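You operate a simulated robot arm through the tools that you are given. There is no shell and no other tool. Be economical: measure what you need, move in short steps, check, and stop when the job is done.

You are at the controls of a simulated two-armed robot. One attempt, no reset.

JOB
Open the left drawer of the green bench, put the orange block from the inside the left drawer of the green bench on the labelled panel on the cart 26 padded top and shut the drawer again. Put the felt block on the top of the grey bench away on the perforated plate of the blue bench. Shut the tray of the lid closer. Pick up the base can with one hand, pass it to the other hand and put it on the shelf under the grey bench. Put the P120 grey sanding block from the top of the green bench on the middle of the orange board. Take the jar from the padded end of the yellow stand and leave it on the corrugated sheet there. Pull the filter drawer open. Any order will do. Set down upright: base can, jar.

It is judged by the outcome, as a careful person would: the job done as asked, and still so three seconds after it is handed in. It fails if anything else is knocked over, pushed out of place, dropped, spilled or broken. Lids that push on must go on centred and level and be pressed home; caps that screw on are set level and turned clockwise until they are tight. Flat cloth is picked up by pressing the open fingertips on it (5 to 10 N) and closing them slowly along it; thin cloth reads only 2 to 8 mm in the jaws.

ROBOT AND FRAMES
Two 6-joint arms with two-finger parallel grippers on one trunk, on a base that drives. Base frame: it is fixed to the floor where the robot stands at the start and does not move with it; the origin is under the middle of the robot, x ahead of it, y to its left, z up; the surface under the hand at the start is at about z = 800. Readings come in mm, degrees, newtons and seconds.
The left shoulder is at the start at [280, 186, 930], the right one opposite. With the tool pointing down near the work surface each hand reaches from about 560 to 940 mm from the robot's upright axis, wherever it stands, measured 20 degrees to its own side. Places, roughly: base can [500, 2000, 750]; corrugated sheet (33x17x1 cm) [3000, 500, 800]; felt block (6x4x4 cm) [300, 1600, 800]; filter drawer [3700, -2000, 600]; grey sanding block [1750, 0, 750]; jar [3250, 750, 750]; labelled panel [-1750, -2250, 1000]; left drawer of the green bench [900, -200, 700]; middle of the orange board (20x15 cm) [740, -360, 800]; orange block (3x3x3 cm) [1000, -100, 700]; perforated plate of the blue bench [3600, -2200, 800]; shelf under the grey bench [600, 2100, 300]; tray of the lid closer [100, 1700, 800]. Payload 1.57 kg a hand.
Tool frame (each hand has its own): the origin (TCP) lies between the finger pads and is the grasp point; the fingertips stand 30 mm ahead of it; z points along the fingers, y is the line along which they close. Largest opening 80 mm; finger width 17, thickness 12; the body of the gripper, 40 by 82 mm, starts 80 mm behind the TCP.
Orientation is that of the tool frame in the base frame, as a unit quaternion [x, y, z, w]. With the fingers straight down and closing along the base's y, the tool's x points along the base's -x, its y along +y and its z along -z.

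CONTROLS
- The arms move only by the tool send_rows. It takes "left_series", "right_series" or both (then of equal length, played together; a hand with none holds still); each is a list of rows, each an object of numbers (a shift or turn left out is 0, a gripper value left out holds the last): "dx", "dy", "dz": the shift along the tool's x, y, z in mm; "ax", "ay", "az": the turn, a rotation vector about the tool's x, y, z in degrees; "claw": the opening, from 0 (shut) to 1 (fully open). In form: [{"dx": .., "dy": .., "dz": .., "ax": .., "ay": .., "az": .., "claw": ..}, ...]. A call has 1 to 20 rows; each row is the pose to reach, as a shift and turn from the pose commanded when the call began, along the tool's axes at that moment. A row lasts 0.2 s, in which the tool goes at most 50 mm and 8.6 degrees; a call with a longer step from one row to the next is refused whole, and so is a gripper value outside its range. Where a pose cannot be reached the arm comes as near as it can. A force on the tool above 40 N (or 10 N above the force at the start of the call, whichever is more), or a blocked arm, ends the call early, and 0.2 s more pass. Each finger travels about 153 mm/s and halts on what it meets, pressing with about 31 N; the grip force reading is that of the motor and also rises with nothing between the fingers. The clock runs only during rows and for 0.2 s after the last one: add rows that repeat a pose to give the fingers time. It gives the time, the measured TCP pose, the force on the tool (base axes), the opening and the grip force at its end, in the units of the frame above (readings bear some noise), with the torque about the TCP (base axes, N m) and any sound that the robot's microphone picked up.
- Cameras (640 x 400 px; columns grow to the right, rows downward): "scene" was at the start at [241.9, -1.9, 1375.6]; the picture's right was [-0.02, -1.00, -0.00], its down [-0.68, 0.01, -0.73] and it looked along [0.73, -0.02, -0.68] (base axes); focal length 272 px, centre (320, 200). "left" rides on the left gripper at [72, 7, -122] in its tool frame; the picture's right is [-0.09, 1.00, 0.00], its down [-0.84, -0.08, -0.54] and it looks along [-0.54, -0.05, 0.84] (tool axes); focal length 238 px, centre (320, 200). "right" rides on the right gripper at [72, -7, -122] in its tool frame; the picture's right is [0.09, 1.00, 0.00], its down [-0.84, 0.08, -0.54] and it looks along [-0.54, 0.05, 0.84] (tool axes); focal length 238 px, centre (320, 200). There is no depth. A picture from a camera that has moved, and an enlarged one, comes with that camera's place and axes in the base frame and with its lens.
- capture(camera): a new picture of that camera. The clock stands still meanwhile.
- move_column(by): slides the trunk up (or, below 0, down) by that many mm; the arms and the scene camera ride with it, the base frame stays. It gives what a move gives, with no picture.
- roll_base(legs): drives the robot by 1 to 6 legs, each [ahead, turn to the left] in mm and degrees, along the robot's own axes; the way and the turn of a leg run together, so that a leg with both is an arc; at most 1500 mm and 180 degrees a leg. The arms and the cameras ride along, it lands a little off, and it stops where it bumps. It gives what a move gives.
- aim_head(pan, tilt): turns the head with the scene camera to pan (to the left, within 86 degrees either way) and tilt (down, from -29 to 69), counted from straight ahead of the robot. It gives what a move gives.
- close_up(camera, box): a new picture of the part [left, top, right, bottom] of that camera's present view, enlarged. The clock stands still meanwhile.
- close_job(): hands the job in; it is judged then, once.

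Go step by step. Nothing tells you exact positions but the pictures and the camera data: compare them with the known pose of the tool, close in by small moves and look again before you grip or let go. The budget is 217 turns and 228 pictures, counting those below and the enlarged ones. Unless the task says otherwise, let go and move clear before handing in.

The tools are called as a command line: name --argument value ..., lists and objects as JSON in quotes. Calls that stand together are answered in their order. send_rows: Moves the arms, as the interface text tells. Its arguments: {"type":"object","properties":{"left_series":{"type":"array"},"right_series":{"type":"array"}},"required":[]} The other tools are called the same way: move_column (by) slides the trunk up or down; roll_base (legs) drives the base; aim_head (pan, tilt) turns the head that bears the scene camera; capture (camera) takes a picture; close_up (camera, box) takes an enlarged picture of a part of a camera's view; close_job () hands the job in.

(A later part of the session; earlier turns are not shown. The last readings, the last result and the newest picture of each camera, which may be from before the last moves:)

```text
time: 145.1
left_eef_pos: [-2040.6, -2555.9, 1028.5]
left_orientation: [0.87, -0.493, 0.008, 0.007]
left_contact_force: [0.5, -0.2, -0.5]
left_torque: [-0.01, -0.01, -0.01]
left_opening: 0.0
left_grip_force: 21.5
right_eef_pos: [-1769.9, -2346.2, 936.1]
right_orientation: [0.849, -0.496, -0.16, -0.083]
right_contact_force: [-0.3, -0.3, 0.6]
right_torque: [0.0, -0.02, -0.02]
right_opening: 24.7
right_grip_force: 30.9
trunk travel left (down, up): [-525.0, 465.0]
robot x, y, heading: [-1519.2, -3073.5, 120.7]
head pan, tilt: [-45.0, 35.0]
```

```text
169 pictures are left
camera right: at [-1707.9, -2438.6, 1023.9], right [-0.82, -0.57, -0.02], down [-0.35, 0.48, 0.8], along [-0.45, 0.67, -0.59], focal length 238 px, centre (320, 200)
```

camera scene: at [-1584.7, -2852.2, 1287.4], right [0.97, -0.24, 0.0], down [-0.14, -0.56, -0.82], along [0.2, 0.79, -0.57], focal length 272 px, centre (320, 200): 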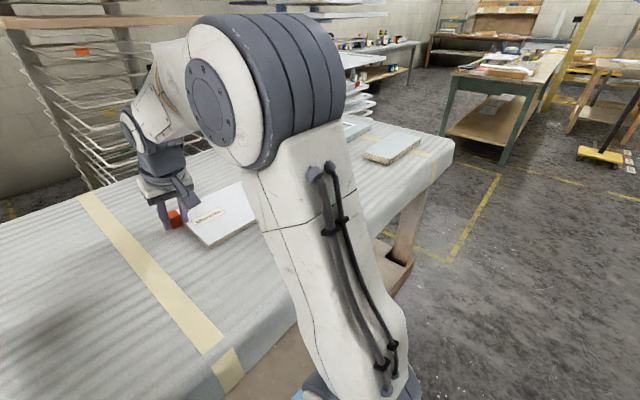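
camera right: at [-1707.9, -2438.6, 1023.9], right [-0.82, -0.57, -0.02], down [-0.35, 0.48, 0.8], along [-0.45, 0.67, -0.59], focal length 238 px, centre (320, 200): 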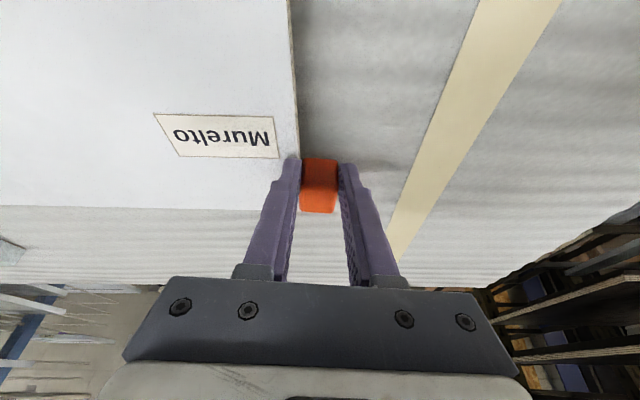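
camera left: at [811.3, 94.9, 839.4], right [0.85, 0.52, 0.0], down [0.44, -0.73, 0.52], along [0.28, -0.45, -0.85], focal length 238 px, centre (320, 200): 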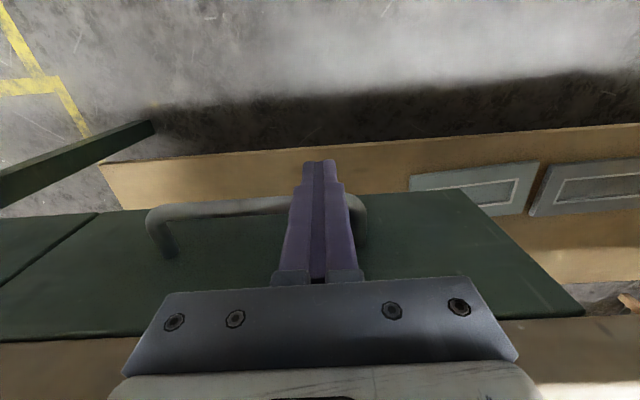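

Triangulating the "Murelto" label gives the panel top at z≈900, so my block is just above panel level. Raise 40 mm, then slide right over the panel's middle.

send_rows --right_series '[{"dx": -7, "dz": -19}, {"dx": -14, "dz": -37}, {"dx": -14, "dz": -37, "dy": -40}, {"dx": -14, "dz": -37, "dy": -80}, {"dx": -14, "dz": -37, "dy": -120}, {"dx": -14, "dz": -37, "dy": -150}, {"dx": -14, "dz": -37, "dy": -150}]'

capture --camera "right"

aim_head --pan -10 --tilt 35

capture --camera "scene"

```text
time: 146.7
left_eef_pos: [-2041.1, -2554.0, 1028.7]
left_orientation: [0.87, -0.492, 0.007, 0.008]
left_contact_force: [-0.9, 0.0, -0.3]
left_torque: [0.01, 0.02, -0.02]
left_opening: 0.0
left_grip_force: 21.0
right_eef_pos: [-1636.6, -2271.5, 973.5]
right_orientation: [0.849, -0.496, -0.16, -0.083]
right_contact_force: [0.0, -0.3, 0.5]
right_torque: [-0.03, -0.02, -0.02]
right_opening: 24.5
right_grip_force: 30.6
trunk travel left (down, up): [-525.0, 465.0]
robot x, y, heading: [-1523.4, -3074.9, 120.6]
head pan, tilt: [-45.0, 35.0]
```

```text
168 pictures are left
camera right: at [-1575.7, -2364.5, 1061.2], right [-0.82, -0.57, -0.02], down [-0.35, 0.48, 0.8], along [-0.45, 0.67, -0.59], focal length 238 px, centre (320, 200)
```

right: 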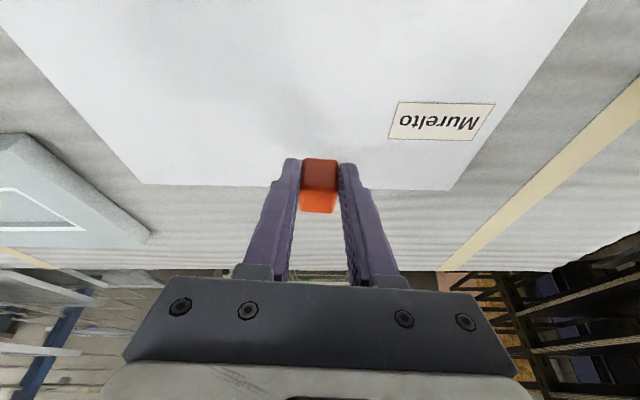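

```text
time: 147.7
left_eef_pos: [-2040.7, -2554.8, 1029.1]
left_orientation: [0.87, -0.493, 0.007, 0.006]
left_contact_force: [-0.9, -0.5, 0.6]
left_torque: [0.0, -0.02, -0.03]
left_opening: 0.0
left_grip_force: 21.5
right_eef_pos: [-1636.6, -2271.8, 973.9]
right_orientation: [0.849, -0.496, -0.16, -0.083]
right_contact_force: [0.4, -0.3, -0.5]
right_torque: [0.0, 0.0, 0.03]
right_opening: 24.6
right_grip_force: 31.1
trunk travel left (down, up): [-525.0, 465.0]
robot x, y, heading: [-1527.4, -3076.7, 120.9]
head pan, tilt: [-10.0, 35.0]
```

```text
167 pictures are left
camera scene: at [-1637.5, -2855.2, 1287.4], right [0.94, 0.35, 0.0], down [0.2, -0.54, -0.82], along [-0.29, 0.77, -0.57], focal length 272 px, centre (320, 200)
```

scene: 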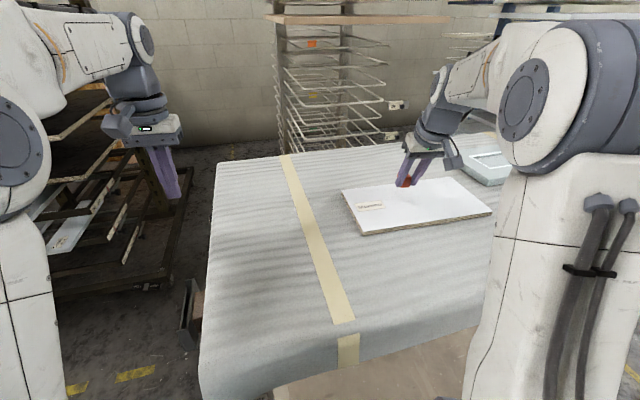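

Lower slowly with a slight shift back to the panel's middle.

send_rows --right_series '[{"dx": 16, "dz": -6}, {"dx": 32.6, "dz": -12.6}, {"dx": 36, "dz": -3}, {"dx": 40, "dz": 6}, {"dx": 43, "dz": 14}, {"dx": 45, "dz": 18}, {"dx": 45, "dz": 18}]'

capture --camera "right"

close_up --camera "scene" --box '[340, 140, 500, 240]'

```text
time: 149.3
left_eef_pos: [-2042.7, -2556.1, 1029.3]
left_orientation: [0.87, -0.493, 0.007, 0.006]
left_contact_force: [-1.1, 0.0, -1.0]
left_torque: [0.01, 0.02, 0.02]
left_opening: 0.0
left_grip_force: 21.6
right_eef_pos: [-1620.5, -2302.1, 941.0]
right_orientation: [0.849, -0.497, -0.16, -0.084]
right_contact_force: [0.6, 0.6, 1.4]
right_torque: [0.08, -0.02, 0.01]
right_opening: 24.5
right_grip_force: 31.0
trunk travel left (down, up): [-525.0, 465.0]
robot x, y, heading: [-1521.0, -3073.1, 120.9]
head pan, tilt: [-10.0, 35.0]
```

```text
166 pictures are left
camera right: at [-1559.8, -2395.3, 1028.4], right [-0.82, -0.57, -0.02], down [-0.35, 0.48, 0.81], along [-0.45, 0.67, -0.59], focal length 238 px, centre (320, 200)
```

right: 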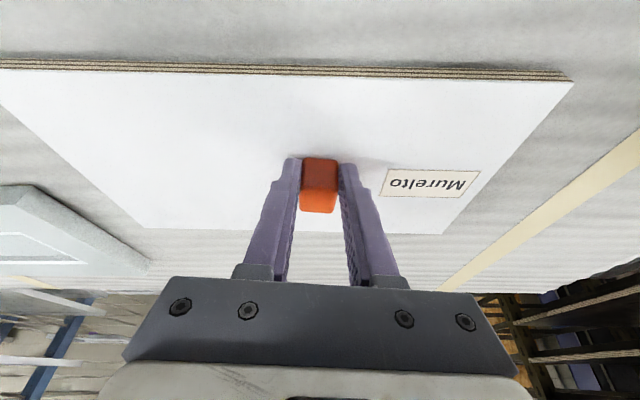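

```text
4.00 times, centred on (420, 190) of scene
camera zoom: at [-1637.5, -2855.3, 1287.5], right [0.93, 0.36, 0.0], down [0.2, -0.54, -0.82], along [-0.29, 0.77, -0.57], focal length 1086 px, centre (-80, 240)
```

zoom: 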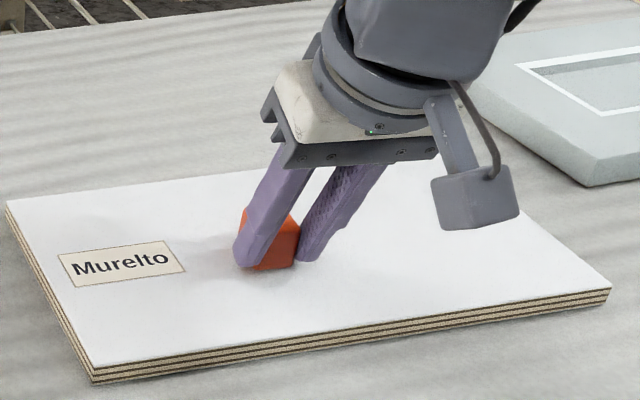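

Just about touching. Lower a few more millimetres watching force.

send_rows --right_series '[{"dx": 0.4, "dz": 1}, {"dx": 0.7, "dz": 2}, {"dx": 1, "dz": 2.8}, {"dx": 1, "dz": 2.8}]'

```text
time: 150.3
left_eef_pos: [-2040.9, -2556.3, 1028.5]
left_orientation: [0.87, -0.493, 0.007, 0.007]
left_contact_force: [-0.2, 0.3, 0.4]
left_torque: [0.01, 0.01, -0.01]
left_opening: 0.1
left_grip_force: 21.1
right_eef_pos: [-1620.2, -2302.6, 939.5]
right_orientation: [0.849, -0.496, -0.162, -0.086]
right_contact_force: [-1.8, -3.8, 23.2]
right_torque: [0.45, 0.1, 0.01]
right_opening: 24.6
right_grip_force: 31.4
trunk travel left (down, up): [-525.0, 465.0]
robot x, y, heading: [-1520.3, -3072.1, 120.9]
head pan, tilt: [-10.0, 35.0]
```

Firm contact. Release gently and withdraw along the tool axis.

send_rows --right_series '[{"dz": -1, "claw": 0.33}, {"dz": -1, "claw": 0.38}, {"dz": -1, "claw": 0.45}, {"dz": -1, "claw": 0.5}, {"dz": -20, "claw": 0.5}, {"dz": -50, "claw": 0.5}, {"dz": -85}, {"dz": -120}, {"dz": -120}]'

close_up --camera "scene" --box '[340, 140, 500, 240]'

```text
time: 152.3
left_eef_pos: [-2041.5, -2555.1, 1028.7]
left_orientation: [0.87, -0.493, 0.007, 0.006]
left_contact_force: [-0.3, -0.3, -0.4]
left_torque: [0.03, 0.0, -0.02]
left_opening: 0.0
left_grip_force: 21.5
right_eef_pos: [-1597.5, -2336.9, 1048.7]
right_orientation: [0.849, -0.496, -0.16, -0.084]
right_contact_force: [-0.4, -0.1, 0.4]
right_torque: [0.01, -0.03, -0.01]
right_opening: 40.1
right_grip_force: 0.1
trunk travel left (down, up): [-525.0, 465.0]
robot x, y, heading: [-1523.5, -3077.9, 121.1]
head pan, tilt: [-10.0, 35.0]
```

```text
4.00 times, centred on (420, 190) of scene
camera zoom: at [-1637.6, -2855.2, 1287.4], right [0.93, 0.36, 0.0], down [0.2, -0.54, -0.82], along [-0.29, 0.77, -0.57], focal length 1086 px, centre (-80, 240)
```

zoom: 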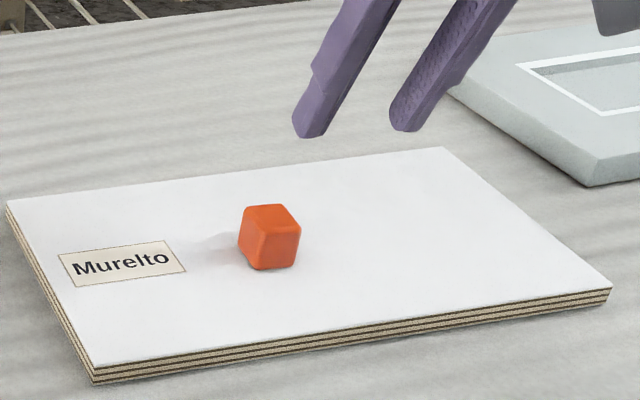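

The orange block sits squarely on the labelled panel. Now drive back toward the grey bench, trunk raised for clearance.

move_column --by 100

roll_base --legs '[[0, -102], [1230, 0], [0, 59], [1500, 0], [216, 0]]'

aim_head --pan 0 --tilt 20

capture --camera "scene"

```text
time: 153.6
left_eef_pos: [-2041.9, -2556.2, 1129.5]
left_orientation: [0.871, -0.492, 0.007, 0.006]
left_contact_force: [-0.1, -1.3, -0.5]
left_torque: [0.0, 0.01, -0.04]
left_opening: 0.2
left_grip_force: 21.2
right_eef_pos: [-1597.5, -2338.1, 1150.5]
right_orientation: [0.849, -0.496, -0.16, -0.083]
right_contact_force: [-0.9, -0.4, 0.7]
right_torque: [0.0, 0.0, -0.01]
right_opening: 39.9
right_grip_force: 0.0
trunk travel left (down, up): [-625.0, 365.0]
robot x, y, heading: [-1522.5, -3076.7, 120.9]
head pan, tilt: [-10.0, 35.0]
```

```text
time: 175.0
left_eef_pos: [137.0, -297.8, 1128.6]
left_orientation: [-0.596, 0.803, -0.004, -0.009]
left_contact_force: [0.1, -0.2, 0.1]
left_torque: [0.0, 0.02, -0.02]
left_opening: 0.0
left_grip_force: 21.2
right_eef_pos: [596.0, -479.7, 1151.1]
right_orientation: [-0.575, 0.798, 0.112, 0.141]
right_contact_force: [0.1, -0.5, 0.8]
right_torque: [-0.02, -0.01, 0.0]
right_opening: 39.9
right_grip_force: 0.0
trunk travel left (down, up): [-625.0, 365.0]
robot x, y, heading: [102.1, -1029.9, 72.9]
head pan, tilt: [-10.0, 35.0]
```

```text
time: 175.7
left_eef_pos: [136.9, -296.5, 1127.8]
left_orientation: [-0.597, 0.802, -0.004, -0.01]
left_contact_force: [0.4, 0.8, 0.5]
left_torque: [-0.02, -0.04, 0.02]
left_opening: 0.2
left_grip_force: 21.2
right_eef_pos: [595.7, -479.8, 1150.4]
right_orientation: [-0.575, 0.798, 0.112, 0.141]
right_contact_force: [0.1, 0.0, -0.7]
right_torque: [0.04, 0.0, 0.03]
right_opening: 39.9
right_grip_force: 0.1
trunk travel left (down, up): [-625.0, 365.0]
robot x, y, heading: [101.8, -1029.4, 73.2]
head pan, tilt: [0.0, 20.0]
```

```text
163 pictures are left
camera scene: at [173.7, -789.1, 1411.2], right [0.96, -0.29, 0.0], down [-0.1, -0.33, -0.94], along [0.28, 0.9, -0.34], focal length 272 px, centre (320, 200)
```

scene: 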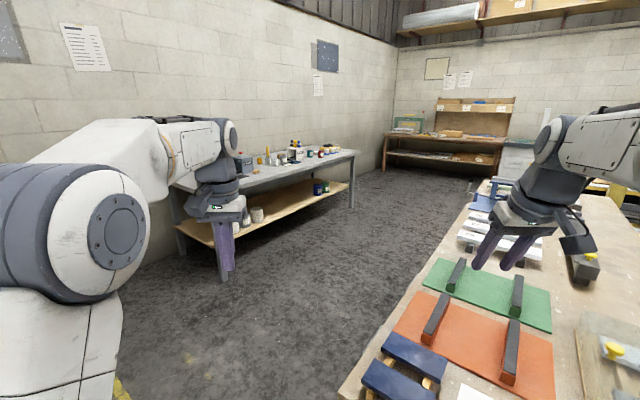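

Continue past the bench end and up to the grey bench.

roll_base --legs '[[0, 23.3], [1440, 0], [0, -54.8], [960, 0], [0, 78]]'

aim_head --pan 0 --tilt 32

capture --camera "scene"

```text
time: 194.5
left_eef_pos: [162.6, 1566.6, 1128.7]
left_orientation: [0.865, -0.502, 0.008, 0.008]
left_contact_force: [0.3, 0.2, -0.3]
left_torque: [0.01, -0.01, 0.02]
left_opening: 0.1
left_grip_force: 21.3
right_eef_pos: [610.3, 1773.8, 1149.0]
right_orientation: [0.844, -0.506, -0.16, -0.084]
right_contact_force: [-0.3, 0.8, -0.2]
right_torque: [-0.02, -0.02, 0.0]
right_opening: 40.2
right_grip_force: 0.1
trunk travel left (down, up): [-625.0, 365.0]
robot x, y, heading: [669.4, 1037.3, 119.5]
head pan, tilt: [0.0, 20.0]
```

```text
time: 195.3
left_eef_pos: [162.0, 1567.0, 1128.2]
left_orientation: [0.865, -0.502, 0.008, 0.007]
left_contact_force: [0.3, -0.5, 0.2]
left_torque: [-0.04, 0.0, -0.03]
left_opening: 0.0
left_grip_force: 21.3
right_eef_pos: [610.8, 1775.0, 1149.1]
right_orientation: [0.844, -0.506, -0.158, -0.085]
right_contact_force: [-1.1, -0.5, 0.1]
right_torque: [-0.01, 0.0, -0.02]
right_opening: 40.0
right_grip_force: 0.2
trunk travel left (down, up): [-625.0, 365.0]
robot x, y, heading: [670.8, 1036.3, 119.7]
head pan, tilt: [0.0, 32.0]
```

```text
162 pictures are left
camera scene: at [544.9, 1252.7, 1392.1], right [0.87, 0.49, 0.0], down [0.26, -0.46, -0.85], along [-0.42, 0.74, -0.53], focal length 272 px, centre (320, 200)
```

scene: 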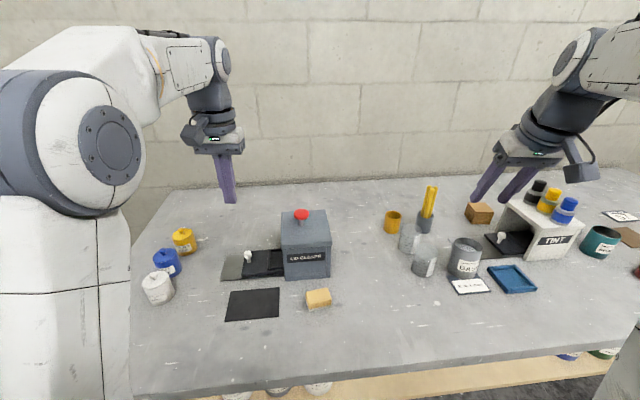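

I see the lid closer with its tray pulled to the left, the felt block, and a can labelled BASE. Zooming.

close_up --camera "scene" --box '[200, 195, 360, 330]'

close_up --camera "scene" --box '[370, 170, 640, 310]'

```text
2.96 times, centred on (280, 262) of scene
camera zoom: at [544.9, 1252.7, 1392.1], right [0.87, 0.49, 0.0], down [0.26, -0.46, -0.85], along [-0.42, 0.74, -0.53], focal length 804 px, centre (438, 15)
```

zoom: 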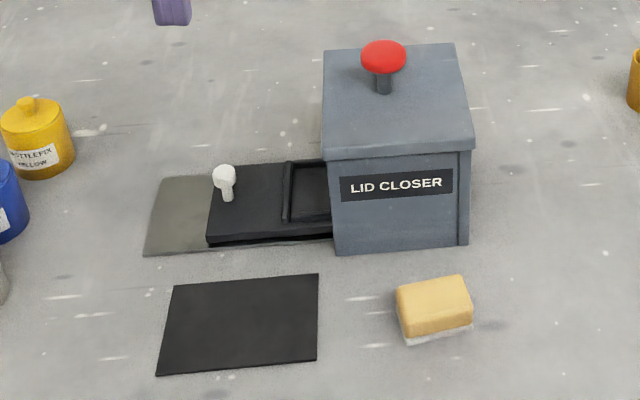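

```text
2.37 times, centred on (505, 240) of scene
camera zoom: at [544.9, 1252.7, 1392.1], right [0.87, 0.49, 0.0], down [0.26, -0.46, -0.85], along [-0.42, 0.74, -0.53], focal length 644 px, centre (-118, 105)
```

zoom: 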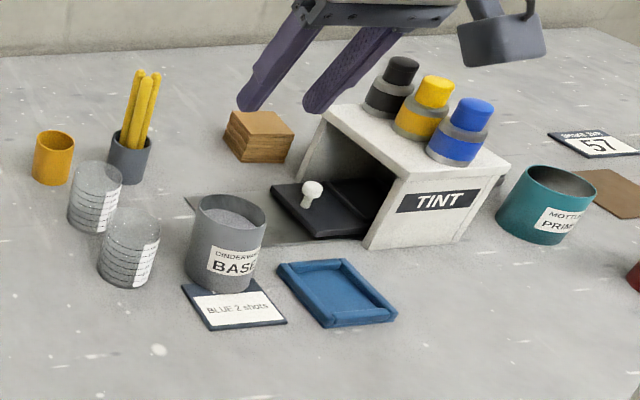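

The tray slides right into the lid closer by pushing its white knob. Align with the bench (turn 6.5° left), move 80 mm nearer, and hover the left hand above and left of the knob.

roll_base --legs '[[0, 6.5], [80, 0]]'

send_rows --left_series '[{"dx": -20, "dz": 35}, {"dx": -40, "dy": -7, "dz": 75}, {"dx": -62, "dy": -14, "dz": 115}, {"dx": -62, "dy": -14, "dz": 155}, {"dx": -62, "dy": -14, "dz": 190}, {"dx": -62, "dy": -14, "dz": 220}, {"dx": -62, "dy": -14, "dz": 220}]'

capture --camera "left"

capture --camera "scene"

```text
time: 196.9
left_eef_pos: [56.1, 1571.6, 1129.4]
left_orientation: [0.892, -0.451, 0.007, 0.006]
left_contact_force: [0.1, 0.8, -1.0]
left_torque: [0.04, 0.02, -0.01]
left_opening: 0.0
left_grip_force: 21.1
right_eef_pos: [476.5, 1831.2, 1148.9]
right_orientation: [0.871, -0.456, -0.164, -0.076]
right_contact_force: [0.1, -0.4, -0.1]
right_torque: [0.04, 0.03, 0.0]
right_opening: 40.0
right_grip_force: 0.1
trunk travel left (down, up): [-625.0, 365.0]
robot x, y, heading: [618.8, 1102.9, 126.1]
head pan, tilt: [0.0, 32.0]
```

```text
time: 198.5
left_eef_pos: [30.5, 1626.0, 907.4]
left_orientation: [0.892, -0.451, 0.007, 0.007]
left_contact_force: [-0.3, 0.5, 0.0]
left_torque: [0.0, -0.03, 0.03]
left_opening: 0.1
left_grip_force: 21.3
right_eef_pos: [477.2, 1831.0, 1148.6]
right_orientation: [0.871, -0.456, -0.163, -0.076]
right_contact_force: [-0.1, 0.0, -0.1]
right_torque: [-0.01, 0.03, 0.0]
right_opening: 39.9
right_grip_force: 0.1
trunk travel left (down, up): [-625.0, 365.0]
robot x, y, heading: [618.2, 1101.1, 126.2]
head pan, tilt: [0.0, 32.0]
```

```text
159 pictures are left
camera left: at [66.5, 1565.7, 1029.8], right [-0.86, -0.52, 0.0], down [-0.44, 0.73, 0.53], along [-0.27, 0.45, -0.85], focal length 238 px, centre (320, 200)
```

left: 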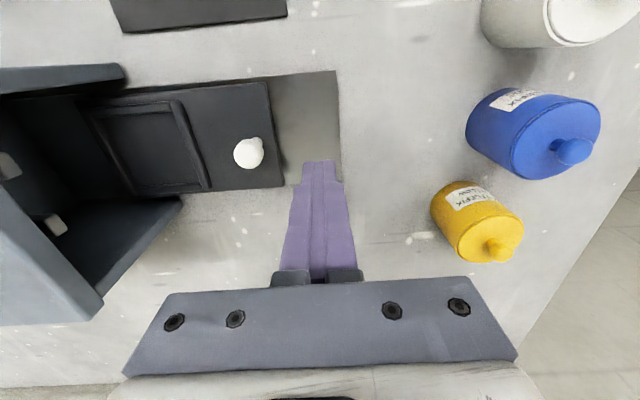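

```text
158 pictures are left
camera scene: at [471.6, 1304.2, 1392.1], right [0.81, 0.59, 0.0], down [0.31, -0.43, -0.85], along [-0.5, 0.68, -0.53], focal length 272 px, centre (320, 200)
```

scene: 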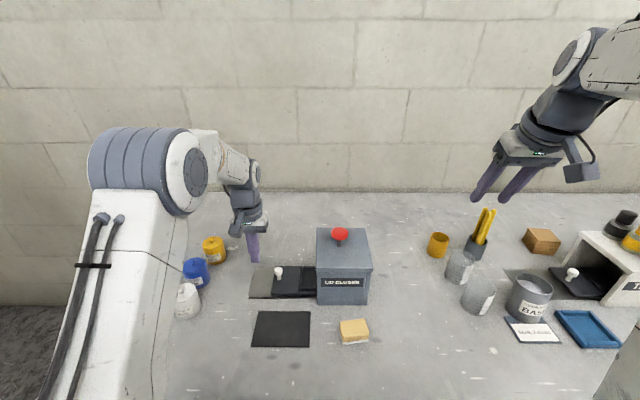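

Knob head triangulates to (80, 1652, 848). Lower to its left and push it right until it stops.

send_rows --left_series '[{"dx": 8, "dz": 25}, {"dx": 8, "dz": 46}, {"dx": 8, "dz": 46, "dy": -15}, {"dx": 8, "dz": 46, "dy": -28}, {"dx": 8, "dz": 46, "dy": -38}, {"dx": 8, "dz": 46, "dy": -48}, {"dx": 8, "dz": 46, "dy": -58}, {"dx": 8, "dz": 46, "dy": -68}, {"dx": 8, "dz": 46, "dy": -78}, {"dx": 8, "dz": 46, "dy": -88}, {"dx": 8, "dz": 46, "dy": -98}, {"dx": 8, "dz": 46, "dy": -106}, {"dx": 8, "dz": 46, "dy": -114}, {"dx": 8, "dz": 46, "dy": -122}, {"dx": 8, "dz": 46, "dy": -130}, {"dx": 8, "dz": 46, "dy": -138}]'

capture --camera "left"

close_up --camera "scene" --box '[220, 200, 400, 350]'

```text
time: 201.2
left_eef_pos: [116.3, 1679.3, 860.6]
left_orientation: [0.894, -0.449, 0.008, 0.015]
left_contact_force: [-7.3, -7.5, 2.9]
left_torque: [-0.12, 0.1, 0.0]
left_opening: 0.0
left_grip_force: 21.5
right_eef_pos: [475.0, 1829.7, 1149.1]
right_orientation: [0.872, -0.455, -0.164, -0.076]
right_contact_force: [-0.5, 0.0, 0.3]
right_torque: [0.0, 0.01, -0.02]
right_opening: 39.8
right_grip_force: 0.1
trunk travel left (down, up): [-625.0, 365.0]
robot x, y, heading: [620.4, 1101.4, 126.5]
head pan, tilt: [0.0, 32.0]
stopped in row 13 (left hand): the force on the tool passed its limit at 48 N (the readings are from after the stop); the commanded pose is now the measured one
```

```text
157 pictures are left
camera left: at [153.9, 1619.4, 984.3], right [-0.85, -0.52, 0.02], down [-0.44, 0.74, 0.52], along [-0.28, 0.43, -0.86], focal length 238 px, centre (320, 200)
```

left: 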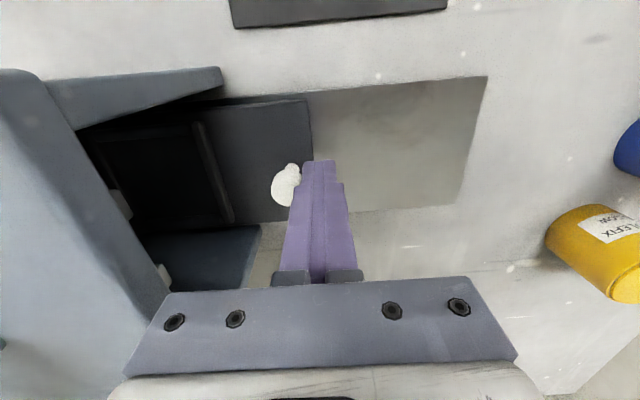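

```text
2.67 times, centred on (310, 275) of scene
camera zoom: at [470.6, 1303.0, 1392.2], right [0.8, 0.59, 0.0], down [0.32, -0.43, -0.85], along [-0.5, 0.68, -0.53], focal length 724 px, centre (347, 0)
```

zoom: 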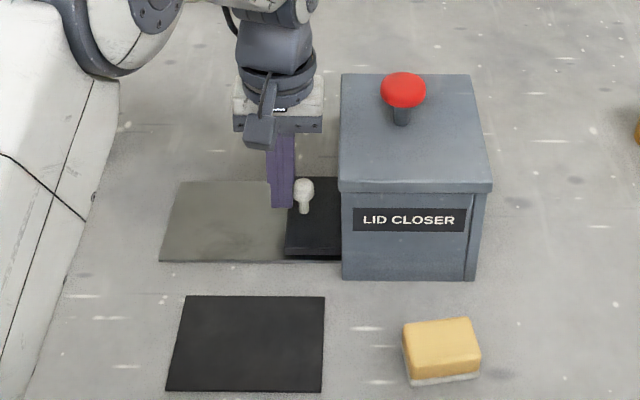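

It stopped at 48 N after about 67 mm. I'll push again to verify that's the end stop.

send_rows --left_series '[{"dy": -4}, {"dy": -8}, {"dy": -12}, {"dy": -16}]'

close_up --camera "left" --box '[60, 50, 380, 280]'

```text
time: 201.8
left_eef_pos: [117.3, 1677.8, 859.8]
left_orientation: [0.893, -0.449, 0.008, 0.019]
left_contact_force: [-6.2, -6.2, 3.2]
left_torque: [-0.05, 0.07, 0.02]
left_opening: 0.1
left_grip_force: 21.4
right_eef_pos: [474.5, 1828.5, 1149.8]
right_orientation: [0.872, -0.455, -0.164, -0.077]
right_contact_force: [-1.3, -0.3, 0.3]
right_torque: [0.02, -0.05, 0.01]
right_opening: 39.8
right_grip_force: 0.1
trunk travel left (down, up): [-625.0, 365.0]
robot x, y, heading: [621.2, 1105.8, 126.6]
head pan, tilt: [0.0, 32.0]
stopped in row 2 (left hand): the force on the tool passed its limit at 45 N (the readings are from after the stop); the commanded pose is now the measured one
```

```text
1.74 times, centred on (220, 165) of left
camera zoom: at [154.8, 1620.4, 984.4], right [-0.85, -0.52, 0.03], down [-0.44, 0.74, 0.51], along [-0.29, 0.43, -0.86], focal length 414 px, centre (494, 261)
```

zoom: 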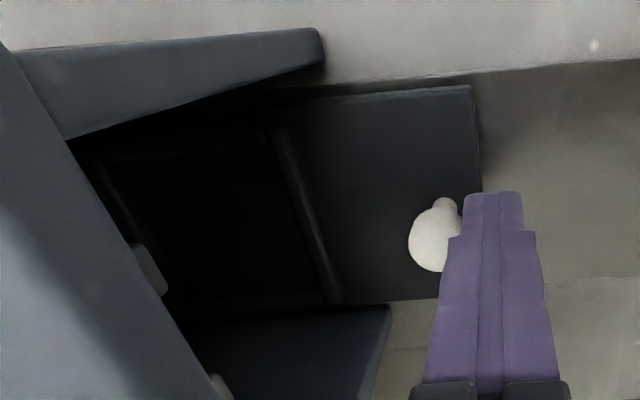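

Two firm stops at the same place: the tray is home. Retract the left hand, then shift the robot right along the bench for the base can.

send_rows --left_series '[{"dy": 12}, {"dy": 20}, {"dy": 20, "dz": -45}, {"dy": 20, "dz": -90}, {"dy": 20, "dz": -135}, {"dy": 20, "dz": -180}, {"dy": 20, "dz": -225}, {"dy": 20, "dz": -265}, {"dy": 20, "dz": -265}]'

close_up --camera "scene" --box '[220, 200, 400, 350]'

roll_base --legs '[[-120, 0], [0, -90], [230, 0], [0, 90]]'

aim_head --pan -10 --tilt 45

capture --camera "scene"

```text
time: 203.8
left_eef_pos: [103.2, 1679.6, 1127.4]
left_orientation: [0.894, -0.448, 0.007, 0.019]
left_contact_force: [-0.6, -0.7, -0.7]
left_torque: [0.0, 0.0, 0.0]
left_opening: 0.1
left_grip_force: 20.7
right_eef_pos: [475.6, 1830.1, 1149.3]
right_orientation: [0.872, -0.455, -0.163, -0.076]
right_contact_force: [-0.3, -0.3, 0.1]
right_torque: [-0.01, 0.01, 0.03]
right_opening: 40.1
right_grip_force: 0.1
trunk travel left (down, up): [-625.0, 365.0]
robot x, y, heading: [619.6, 1102.0, 126.4]
head pan, tilt: [0.0, 32.0]
```

```text
2.67 times, centred on (310, 275) of scene
camera zoom: at [470.5, 1303.2, 1392.1], right [0.8, 0.6, 0.0], down [0.32, -0.43, -0.85], along [-0.5, 0.68, -0.53], focal length 724 px, centre (347, 0)
```

zoom: 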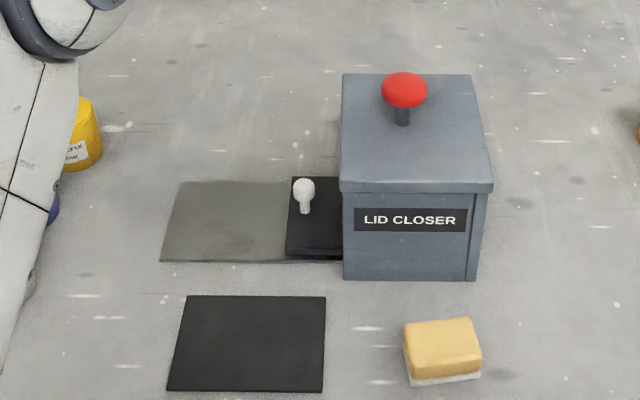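

```text
time: 214.1
left_eef_pos: [347.1, 1708.0, 1126.8]
left_orientation: [0.897, -0.442, 0.008, 0.019]
left_contact_force: [-0.3, 0.4, -0.4]
left_torque: [-0.01, 0.01, 0.0]
left_opening: 0.0
left_grip_force: 21.5
right_eef_pos: [718.1, 1865.0, 1149.3]
right_orientation: [0.876, -0.448, -0.164, -0.075]
right_contact_force: [-0.4, -0.7, 0.6]
right_torque: [0.0, 0.0, -0.01]
right_opening: 39.9
right_grip_force: 0.0
trunk travel left (down, up): [-625.0, 365.0]
robot x, y, heading: [874.9, 1142.5, 127.4]
head pan, tilt: [0.0, 32.0]
```

```text
time: 214.8
left_eef_pos: [347.2, 1708.8, 1126.7]
left_orientation: [0.897, -0.442, 0.007, 0.018]
left_contact_force: [0.7, -0.6, 0.2]
left_torque: [-0.01, -0.02, 0.0]
left_opening: 0.0
left_grip_force: 21.5
right_eef_pos: [718.7, 1865.9, 1150.0]
right_orientation: [0.876, -0.448, -0.164, -0.074]
right_contact_force: [0.1, -0.1, 0.1]
right_torque: [-0.02, -0.03, -0.02]
right_opening: 39.8
right_grip_force: 0.0
trunk travel left (down, up): [-625.0, 365.0]
robot x, y, heading: [877.6, 1143.5, 127.6]
head pan, tilt: [-10.0, 45.0]
```

```text
153 pictures are left
camera scene: at [739.1, 1339.2, 1372.7], right [0.89, 0.46, 0.0], down [0.33, -0.63, -0.71], along [-0.33, 0.63, -0.71], focal length 272 px, centre (320, 200)
```

scene: 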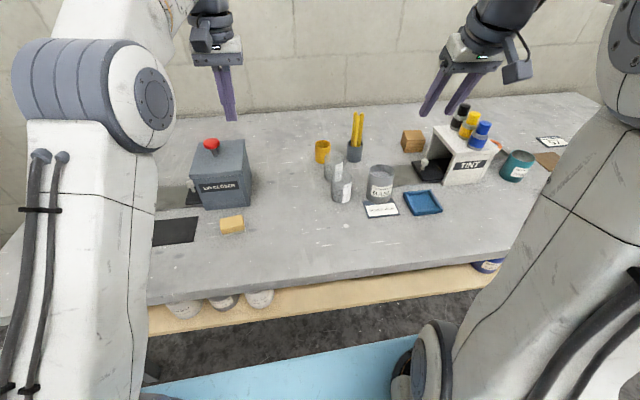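

I'll check in free space whether the left arm can reach a low, forward-tilted pose for the shelf, before picking the can: back off, lower the trunk, tilt the left tool 60°.

roll_base --legs '[[-420, 0]]'

move_column --by -530

send_rows --left_series '[{"dx": -12, "dy": 13, "dz": 23, "ay": -7.5}, {"dx": -25, "dy": 26, "dz": 46, "ay": -15}, {"dx": -37, "dy": 39, "dz": 70, "ay": -22.5}, {"dx": -50, "dy": 52, "dz": 93, "ay": -30}, {"dx": -62, "dy": 65, "dz": 117, "ay": -37.5}, {"dx": -75, "dy": 78, "dz": 140, "ay": -45}, {"dx": -87, "dy": 91, "dz": 163, "ay": -52.5}, {"dx": -100, "dy": 105, "dz": 187, "ay": -60}, {"dx": -100, "dy": 105, "dz": 187, "ay": -60}]'

capture --camera "scene"

capture --camera "left"

```text
time: 217.4
left_eef_pos: [603.3, 1377.6, 1127.0]
left_orientation: [0.897, -0.442, 0.008, 0.019]
left_contact_force: [-0.1, -0.1, 0.3]
left_torque: [-0.04, 0.05, 0.03]
left_opening: 0.0
left_grip_force: 21.0
right_eef_pos: [972.8, 1533.7, 1149.9]
right_orientation: [0.875, -0.449, -0.163, -0.075]
right_contact_force: [-0.3, 0.4, -1.1]
right_torque: [0.0, 0.0, 0.0]
right_opening: 39.9
right_grip_force: 0.1
trunk travel left (down, up): [-625.0, 365.0]
robot x, y, heading: [1125.2, 808.6, 127.1]
head pan, tilt: [-10.0, 45.0]
```

```text
refused: -530 is not a number from -400 to 400
```

```text
time: 219.4
left_eef_pos: [456.1, 1376.8, 944.5]
left_orientation: [0.817, -0.341, -0.428, -0.179]
left_contact_force: [2.5, 3.7, 1.0]
left_torque: [-0.24, 0.03, 0.22]
left_opening: 0.1
left_grip_force: 21.2
left hand out of reach, approached as far as the arm can: row 7, 8, 9
right_eef_pos: [974.6, 1532.7, 1149.7]
right_orientation: [0.875, -0.449, -0.164, -0.075]
right_contact_force: [0.3, 0.2, -0.4]
right_torque: [0.02, 0.01, -0.01]
right_opening: 40.1
right_grip_force: 0.0
trunk travel left (down, up): [-625.0, 365.0]
robot x, y, heading: [1130.3, 810.2, 127.6]
head pan, tilt: [-10.0, 45.0]
```

```text
152 pictures are left
camera scene: at [993.5, 1007.8, 1372.7], right [0.89, 0.46, 0.0], down [0.32, -0.63, -0.71], along [-0.32, 0.63, -0.71], focal length 272 px, centre (320, 200)
```

scene: 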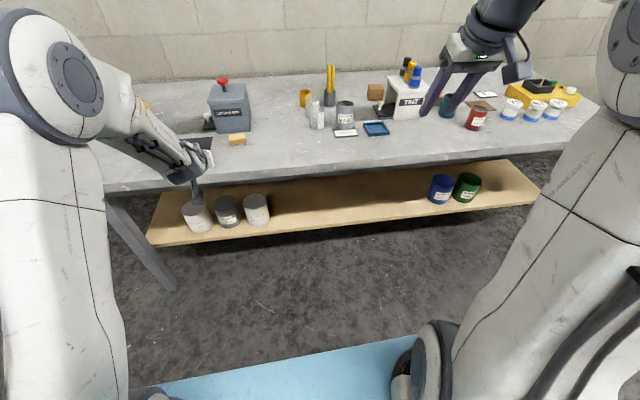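

```text
151 pictures are left
camera left: at [551.8, 1271.6, 953.4], right [-0.74, -0.67, 0.08], down [0.03, 0.08, 1.0], along [-0.67, 0.74, -0.03], focal length 238 px, centre (320, 200)
```

left: 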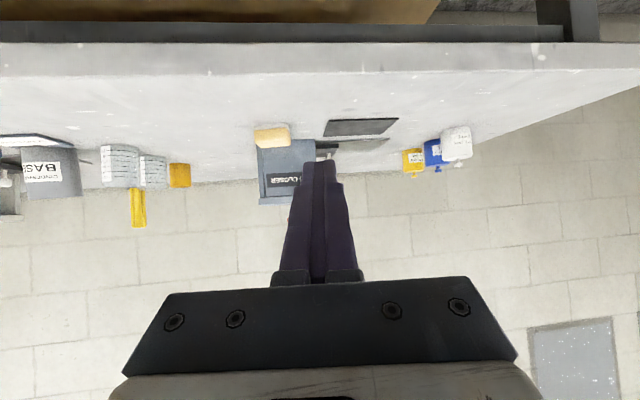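

The left arm can tilt ~55°, enough for the shelf with the trunk low. Left hand goes back up out of the way, then I return to the bench and set the right hand vertical above the base can.

send_rows --left_series '[{"dx": -14, "dz": -40, "ay": 2}, {"dx": -28, "dz": -80, "ay": 4}, {"dx": -42, "dz": -120, "ay": 6}, {"dx": -56, "dz": -160, "ay": 8}, {"dx": -74, "dz": -205, "ay": 10}, {"dx": -74, "dz": -209, "ay": 10}]' --right_series '[{"ay": 5, "claw": 1}, {"ay": 10}, {"ay": 15}, {"ay": 20}, {"ay": 20}, {"ay": 20}]'

roll_base --legs '[[420, 0]]'

capture --camera "scene"

capture --camera "right"

```text
time: 220.8
left_eef_pos: [556.5, 1288.1, 1122.5]
left_orientation: [0.828, -0.402, -0.363, -0.141]
left_contact_force: [-0.1, -0.3, 0.4]
left_torque: [0.02, -0.01, -0.01]
left_opening: 0.0
left_grip_force: 21.2
right_eef_pos: [973.7, 1534.0, 1148.3]
right_orientation: [0.89, -0.455, -0.009, 0.005]
right_contact_force: [0.4, 0.4, 0.4]
right_torque: [0.02, 0.02, 0.02]
right_opening: 79.8
right_grip_force: 0.1
trunk travel left (down, up): [-625.0, 365.0]
robot x, y, heading: [1125.6, 808.1, 127.4]
head pan, tilt: [-10.0, 45.0]
```

```text
time: 223.4
left_eef_pos: [300.3, 1625.7, 1121.9]
left_orientation: [0.827, -0.404, -0.364, -0.143]
left_contact_force: [0.2, 0.5, -0.4]
left_torque: [-0.01, -0.05, 0.01]
left_opening: 0.0
left_grip_force: 21.4
right_eef_pos: [719.0, 1870.8, 1149.7]
right_orientation: [0.889, -0.457, -0.011, 0.004]
right_contact_force: [0.9, -0.7, -0.1]
right_torque: [0.02, -0.02, 0.01]
right_opening: 79.7
right_grip_force: 0.0
trunk travel left (down, up): [-625.0, 365.0]
robot x, y, heading: [870.1, 1145.0, 127.1]
head pan, tilt: [-10.0, 45.0]
```

```text
150 pictures are left
camera scene: at [737.3, 1344.9, 1372.7], right [0.89, 0.46, 0.0], down [0.32, -0.63, -0.71], along [-0.32, 0.63, -0.71], focal length 272 px, centre (320, 200)
```

scene: 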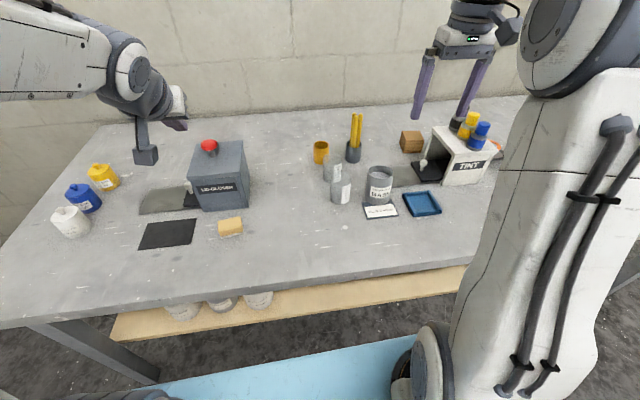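

```text
149 pictures are left
camera right: at [768.3, 1816.2, 1269.3], right [-0.75, -0.66, 0.02], down [-0.54, 0.63, 0.55], along [-0.37, 0.41, -0.83], focal length 238 px, centre (320, 200)
```

right: 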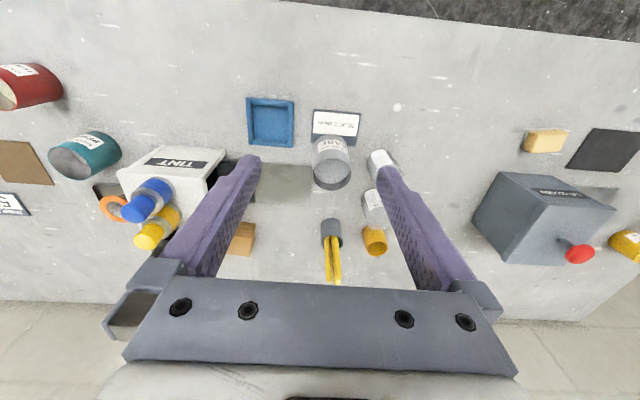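

Can rim is at about (620, 1948, 890), ~70 mm wide. Moving the right hand above it.

send_rows --right_series '[{"dx": -30, "dy": 9, "dz": 20}, {"dx": -60, "dy": 18, "dz": 50}, {"dx": -90, "dy": 27, "dz": 85}, {"dx": -120, "dy": 36, "dz": 120}, {"dx": -120, "dy": 36, "dz": 160}, {"dx": -120, "dy": 36, "dz": 190}, {"dx": -120, "dy": 36, "dz": 190}]'

capture --camera "right"

close_up --camera "scene" --box '[300, 110, 460, 230]'

```text
time: 225.0
left_eef_pos: [300.9, 1627.4, 1120.5]
left_orientation: [0.827, -0.403, -0.365, -0.142]
left_contact_force: [0.1, -0.2, -0.3]
left_torque: [-0.02, 0.0, -0.02]
left_opening: 0.0
left_grip_force: 21.8
right_eef_pos: [615.9, 1948.7, 960.1]
right_orientation: [0.89, -0.455, -0.011, 0.005]
right_contact_force: [-0.8, -0.4, -0.9]
right_torque: [-0.01, 0.0, 0.02]
right_opening: 80.1
right_grip_force: 0.1
trunk travel left (down, up): [-625.0, 365.0]
robot x, y, heading: [873.7, 1145.9, 127.1]
head pan, tilt: [-10.0, 45.0]
```

```text
148 pictures are left
camera right: at [665.9, 1893.9, 1081.1], right [-0.75, -0.66, 0.02], down [-0.54, 0.63, 0.55], along [-0.37, 0.41, -0.83], focal length 238 px, centre (320, 200)
```

right: 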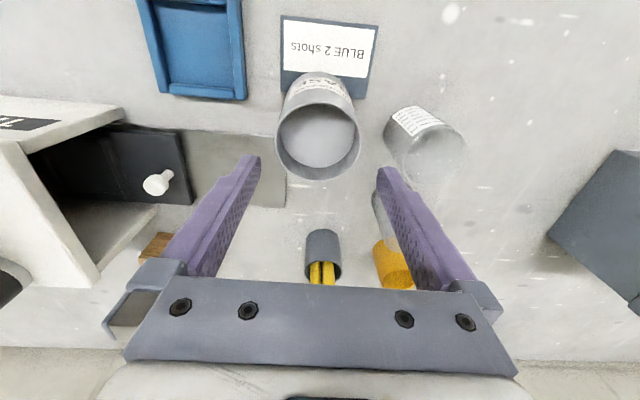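

```text
3.33 times, centred on (380, 170) of scene
camera zoom: at [737.1, 1345.2, 1372.6], right [0.89, 0.46, 0.0], down [0.32, -0.63, -0.71], along [-0.32, 0.63, -0.71], focal length 905 px, centre (120, 300)
```

zoom: 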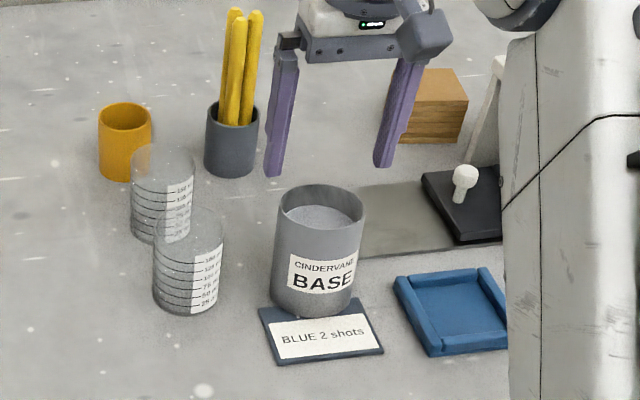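

Well centred; a 6 mm correction, then descend around the rim and grip.

send_rows --right_series '[{"dx": 6, "dy": 1.5, "dz": 15}, {"dx": 6, "dy": 1.5, "dz": 35}, {"dx": 6, "dy": 1.5, "dz": 55}, {"dx": 6, "dy": 1.5, "dz": 75}, {"dx": 6, "dy": 1.5, "dz": 75}]'

capture --camera "right"

close_up --camera "scene" --box '[300, 110, 460, 230]'

```text
time: 226.2
left_eef_pos: [301.1, 1626.3, 1122.2]
left_orientation: [0.827, -0.404, -0.364, -0.143]
left_contact_force: [0.3, -0.3, -0.5]
left_torque: [0.02, 0.02, -0.01]
left_opening: 0.0
left_grip_force: 21.4
right_eef_pos: [616.8, 1943.6, 885.5]
right_orientation: [0.89, -0.456, -0.01, 0.005]
right_contact_force: [0.7, 0.2, 0.3]
right_torque: [0.02, -0.02, 0.0]
right_opening: 80.1
right_grip_force: 0.2
trunk travel left (down, up): [-625.0, 365.0]
robot x, y, heading: [871.1, 1143.9, 127.0]
head pan, tilt: [-10.0, 45.0]
```

```text
146 pictures are left
camera right: at [666.8, 1888.0, 1005.9], right [-0.75, -0.66, 0.02], down [-0.54, 0.63, 0.55], along [-0.37, 0.41, -0.83], focal length 238 px, centre (320, 200)
```

right: 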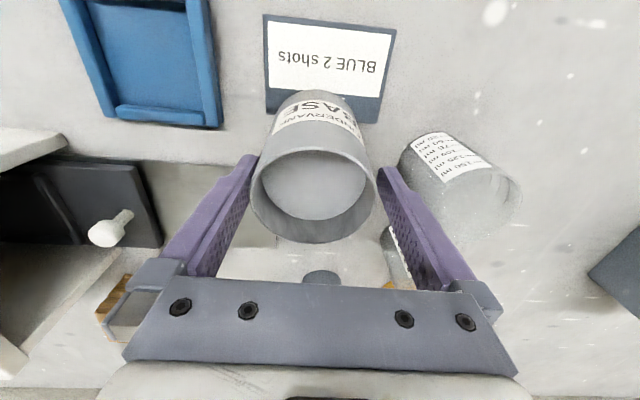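

```text
3.33 times, centred on (380, 170) of scene
camera zoom: at [737.2, 1345.1, 1372.6], right [0.89, 0.46, 0.0], down [0.32, -0.63, -0.71], along [-0.32, 0.63, -0.71], focal length 905 px, centre (120, 300)
```

zoom: 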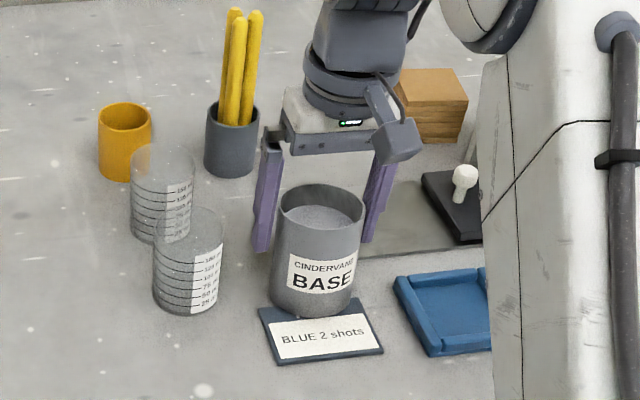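

Centred. Close and lift gently.

send_rows --right_series '[{"claw": 0.92}, {"claw": 0.86}, {"claw": 0.8}, {"claw": 0.7}, {"claw": 0.5}, {"claw": 0.3}, {"claw": 0}, {"claw": 0}]'

send_rows --right_series '[{"dz": -2}, {"dz": -5}, {"dz": -10}, {"dz": -17}, {"dz": -26}, {"dz": -36}, {"dz": -46}, {"dz": -50}, {"dz": -50}]'

capture --camera "right"

close_up --camera "scene" --box '[300, 90, 460, 210]'

```text
time: 228.0
left_eef_pos: [300.2, 1625.4, 1122.4]
left_orientation: [0.828, -0.403, -0.363, -0.142]
left_contact_force: [0.0, 0.3, -0.6]
left_torque: [0.04, -0.02, -0.03]
left_opening: 0.0
left_grip_force: 21.7
right_eef_pos: [618.3, 1942.7, 885.2]
right_orientation: [0.889, -0.457, -0.011, 0.005]
right_contact_force: [1.5, 0.8, 0.0]
right_torque: [0.08, -0.21, 0.05]
right_opening: 72.0
right_grip_force: 30.6
trunk travel left (down, up): [-625.0, 365.0]
robot x, y, heading: [871.2, 1148.4, 127.3]
head pan, tilt: [-10.0, 45.0]
```

```text
time: 230.0
left_eef_pos: [301.1, 1626.7, 1122.7]
left_orientation: [0.828, -0.403, -0.364, -0.142]
left_contact_force: [-0.1, 0.5, -0.2]
left_torque: [0.01, -0.02, 0.01]
left_opening: 0.2
left_grip_force: 21.4
right_eef_pos: [617.8, 1942.2, 934.8]
right_orientation: [0.89, -0.456, -0.01, 0.005]
right_contact_force: [0.6, 0.0, -2.8]
right_torque: [0.02, 0.02, -0.03]
right_opening: 71.4
right_grip_force: 30.6
trunk travel left (down, up): [-625.0, 365.0]
robot x, y, heading: [872.1, 1143.2, 127.2]
head pan, tilt: [-10.0, 45.0]
```

```text
144 pictures are left
camera right: at [667.1, 1887.3, 1055.9], right [-0.75, -0.66, 0.02], down [-0.54, 0.63, 0.55], along [-0.37, 0.41, -0.83], focal length 238 px, centre (320, 200)
```

right: 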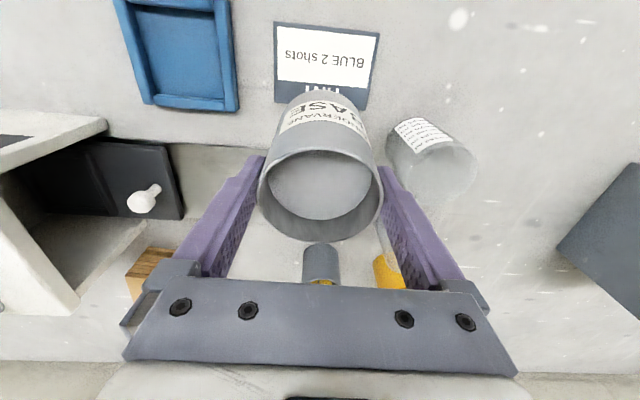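

```text
3.33 times, centred on (380, 150) of scene
camera zoom: at [737.2, 1345.2, 1372.6], right [0.89, 0.46, 0.0], down [0.32, -0.63, -0.71], along [-0.32, 0.63, -0.71], focal length 905 px, centre (120, 367)
```

zoom: 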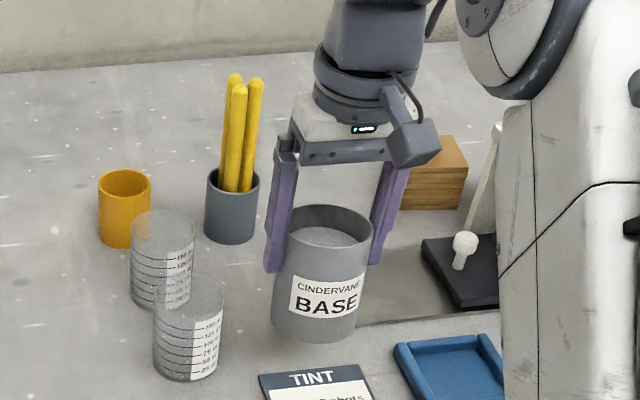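

The can is held (about 0.3 kg) and upright. Lift further and back away from the bench for the hand-over.

send_rows --right_series '[{"dz": -15}, {"dz": -35}, {"dz": -55}, {"dz": -75}, {"dz": -95}, {"dz": -110}, {"dz": -120}, {"dz": -120}]' --left_series '[{"ax": 0.6, "az": -0.6}, {"ax": 1.2, "az": -1.2}, {"ax": 1.8, "az": -1.8}, {"ax": 2.3, "az": -2.4}, {"ax": 2.3, "az": -2.4, "claw": 1}, {"ax": 2.3, "az": -2.4, "claw": 1}, {"ax": 2.3, "az": -2.4, "claw": 1}, {"ax": 2.3, "az": -2.4, "claw": 1}]'

roll_base --legs '[[-420, 0]]'

aim_head --pan 0 --tilt 35

capture --camera "scene"

```text
time: 231.8
left_eef_pos: [300.3, 1626.8, 1122.5]
left_orientation: [0.833, -0.393, -0.352, -0.166]
left_contact_force: [0.5, 0.2, 0.6]
left_torque: [-0.04, -0.04, -0.02]
left_opening: 79.8
left_grip_force: 0.0
right_eef_pos: [617.9, 1941.8, 1056.3]
right_orientation: [0.89, -0.456, -0.01, 0.005]
right_contact_force: [0.3, -0.6, -3.4]
right_torque: [0.03, 0.0, 0.02]
right_opening: 71.6
right_grip_force: 31.2
trunk travel left (down, up): [-625.0, 365.0]
robot x, y, heading: [871.4, 1144.3, 127.0]
head pan, tilt: [-10.0, 45.0]
```

```text
time: 234.4
left_eef_pos: [558.5, 1296.7, 1122.5]
left_orientation: [0.831, -0.398, -0.351, -0.168]
left_contact_force: [0.4, 0.1, 0.4]
left_torque: [0.02, -0.01, 0.02]
left_opening: 80.2
left_grip_force: 0.1
right_eef_pos: [879.5, 1610.3, 1054.7]
right_orientation: [0.887, -0.461, -0.009, 0.005]
right_contact_force: [0.3, 0.4, -4.2]
right_torque: [0.05, -0.03, -0.01]
right_opening: 71.6
right_grip_force: 31.4
trunk travel left (down, up): [-625.0, 365.0]
robot x, y, heading: [1121.1, 814.5, 126.4]
head pan, tilt: [-10.0, 45.0]
```

```text
time: 235.1
left_eef_pos: [558.4, 1297.3, 1122.3]
left_orientation: [0.831, -0.398, -0.352, -0.168]
left_contact_force: [0.5, 0.4, -0.1]
left_torque: [0.0, 0.01, 0.01]
left_opening: 80.2
left_grip_force: 0.1
right_eef_pos: [879.0, 1608.8, 1054.9]
right_orientation: [0.887, -0.461, -0.01, 0.005]
right_contact_force: [-0.8, -0.2, -2.5]
right_torque: [0.03, 0.02, 0.02]
right_opening: 71.7
right_grip_force: 30.8
trunk travel left (down, up): [-625.0, 365.0]
robot x, y, heading: [1124.2, 807.9, 126.6]
head pan, tilt: [0.0, 35.0]
```

```text
142 pictures are left
camera scene: at [975.5, 1008.8, 1387.4], right [0.8, 0.59, 0.0], down [0.34, -0.46, -0.82], along [-0.49, 0.66, -0.57], focal length 272 px, centre (320, 200)
```

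scene: 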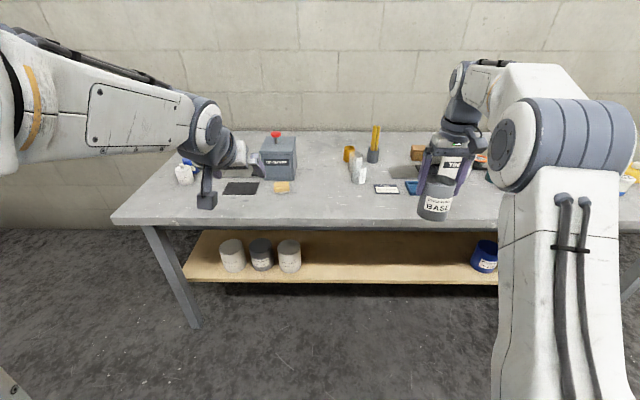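

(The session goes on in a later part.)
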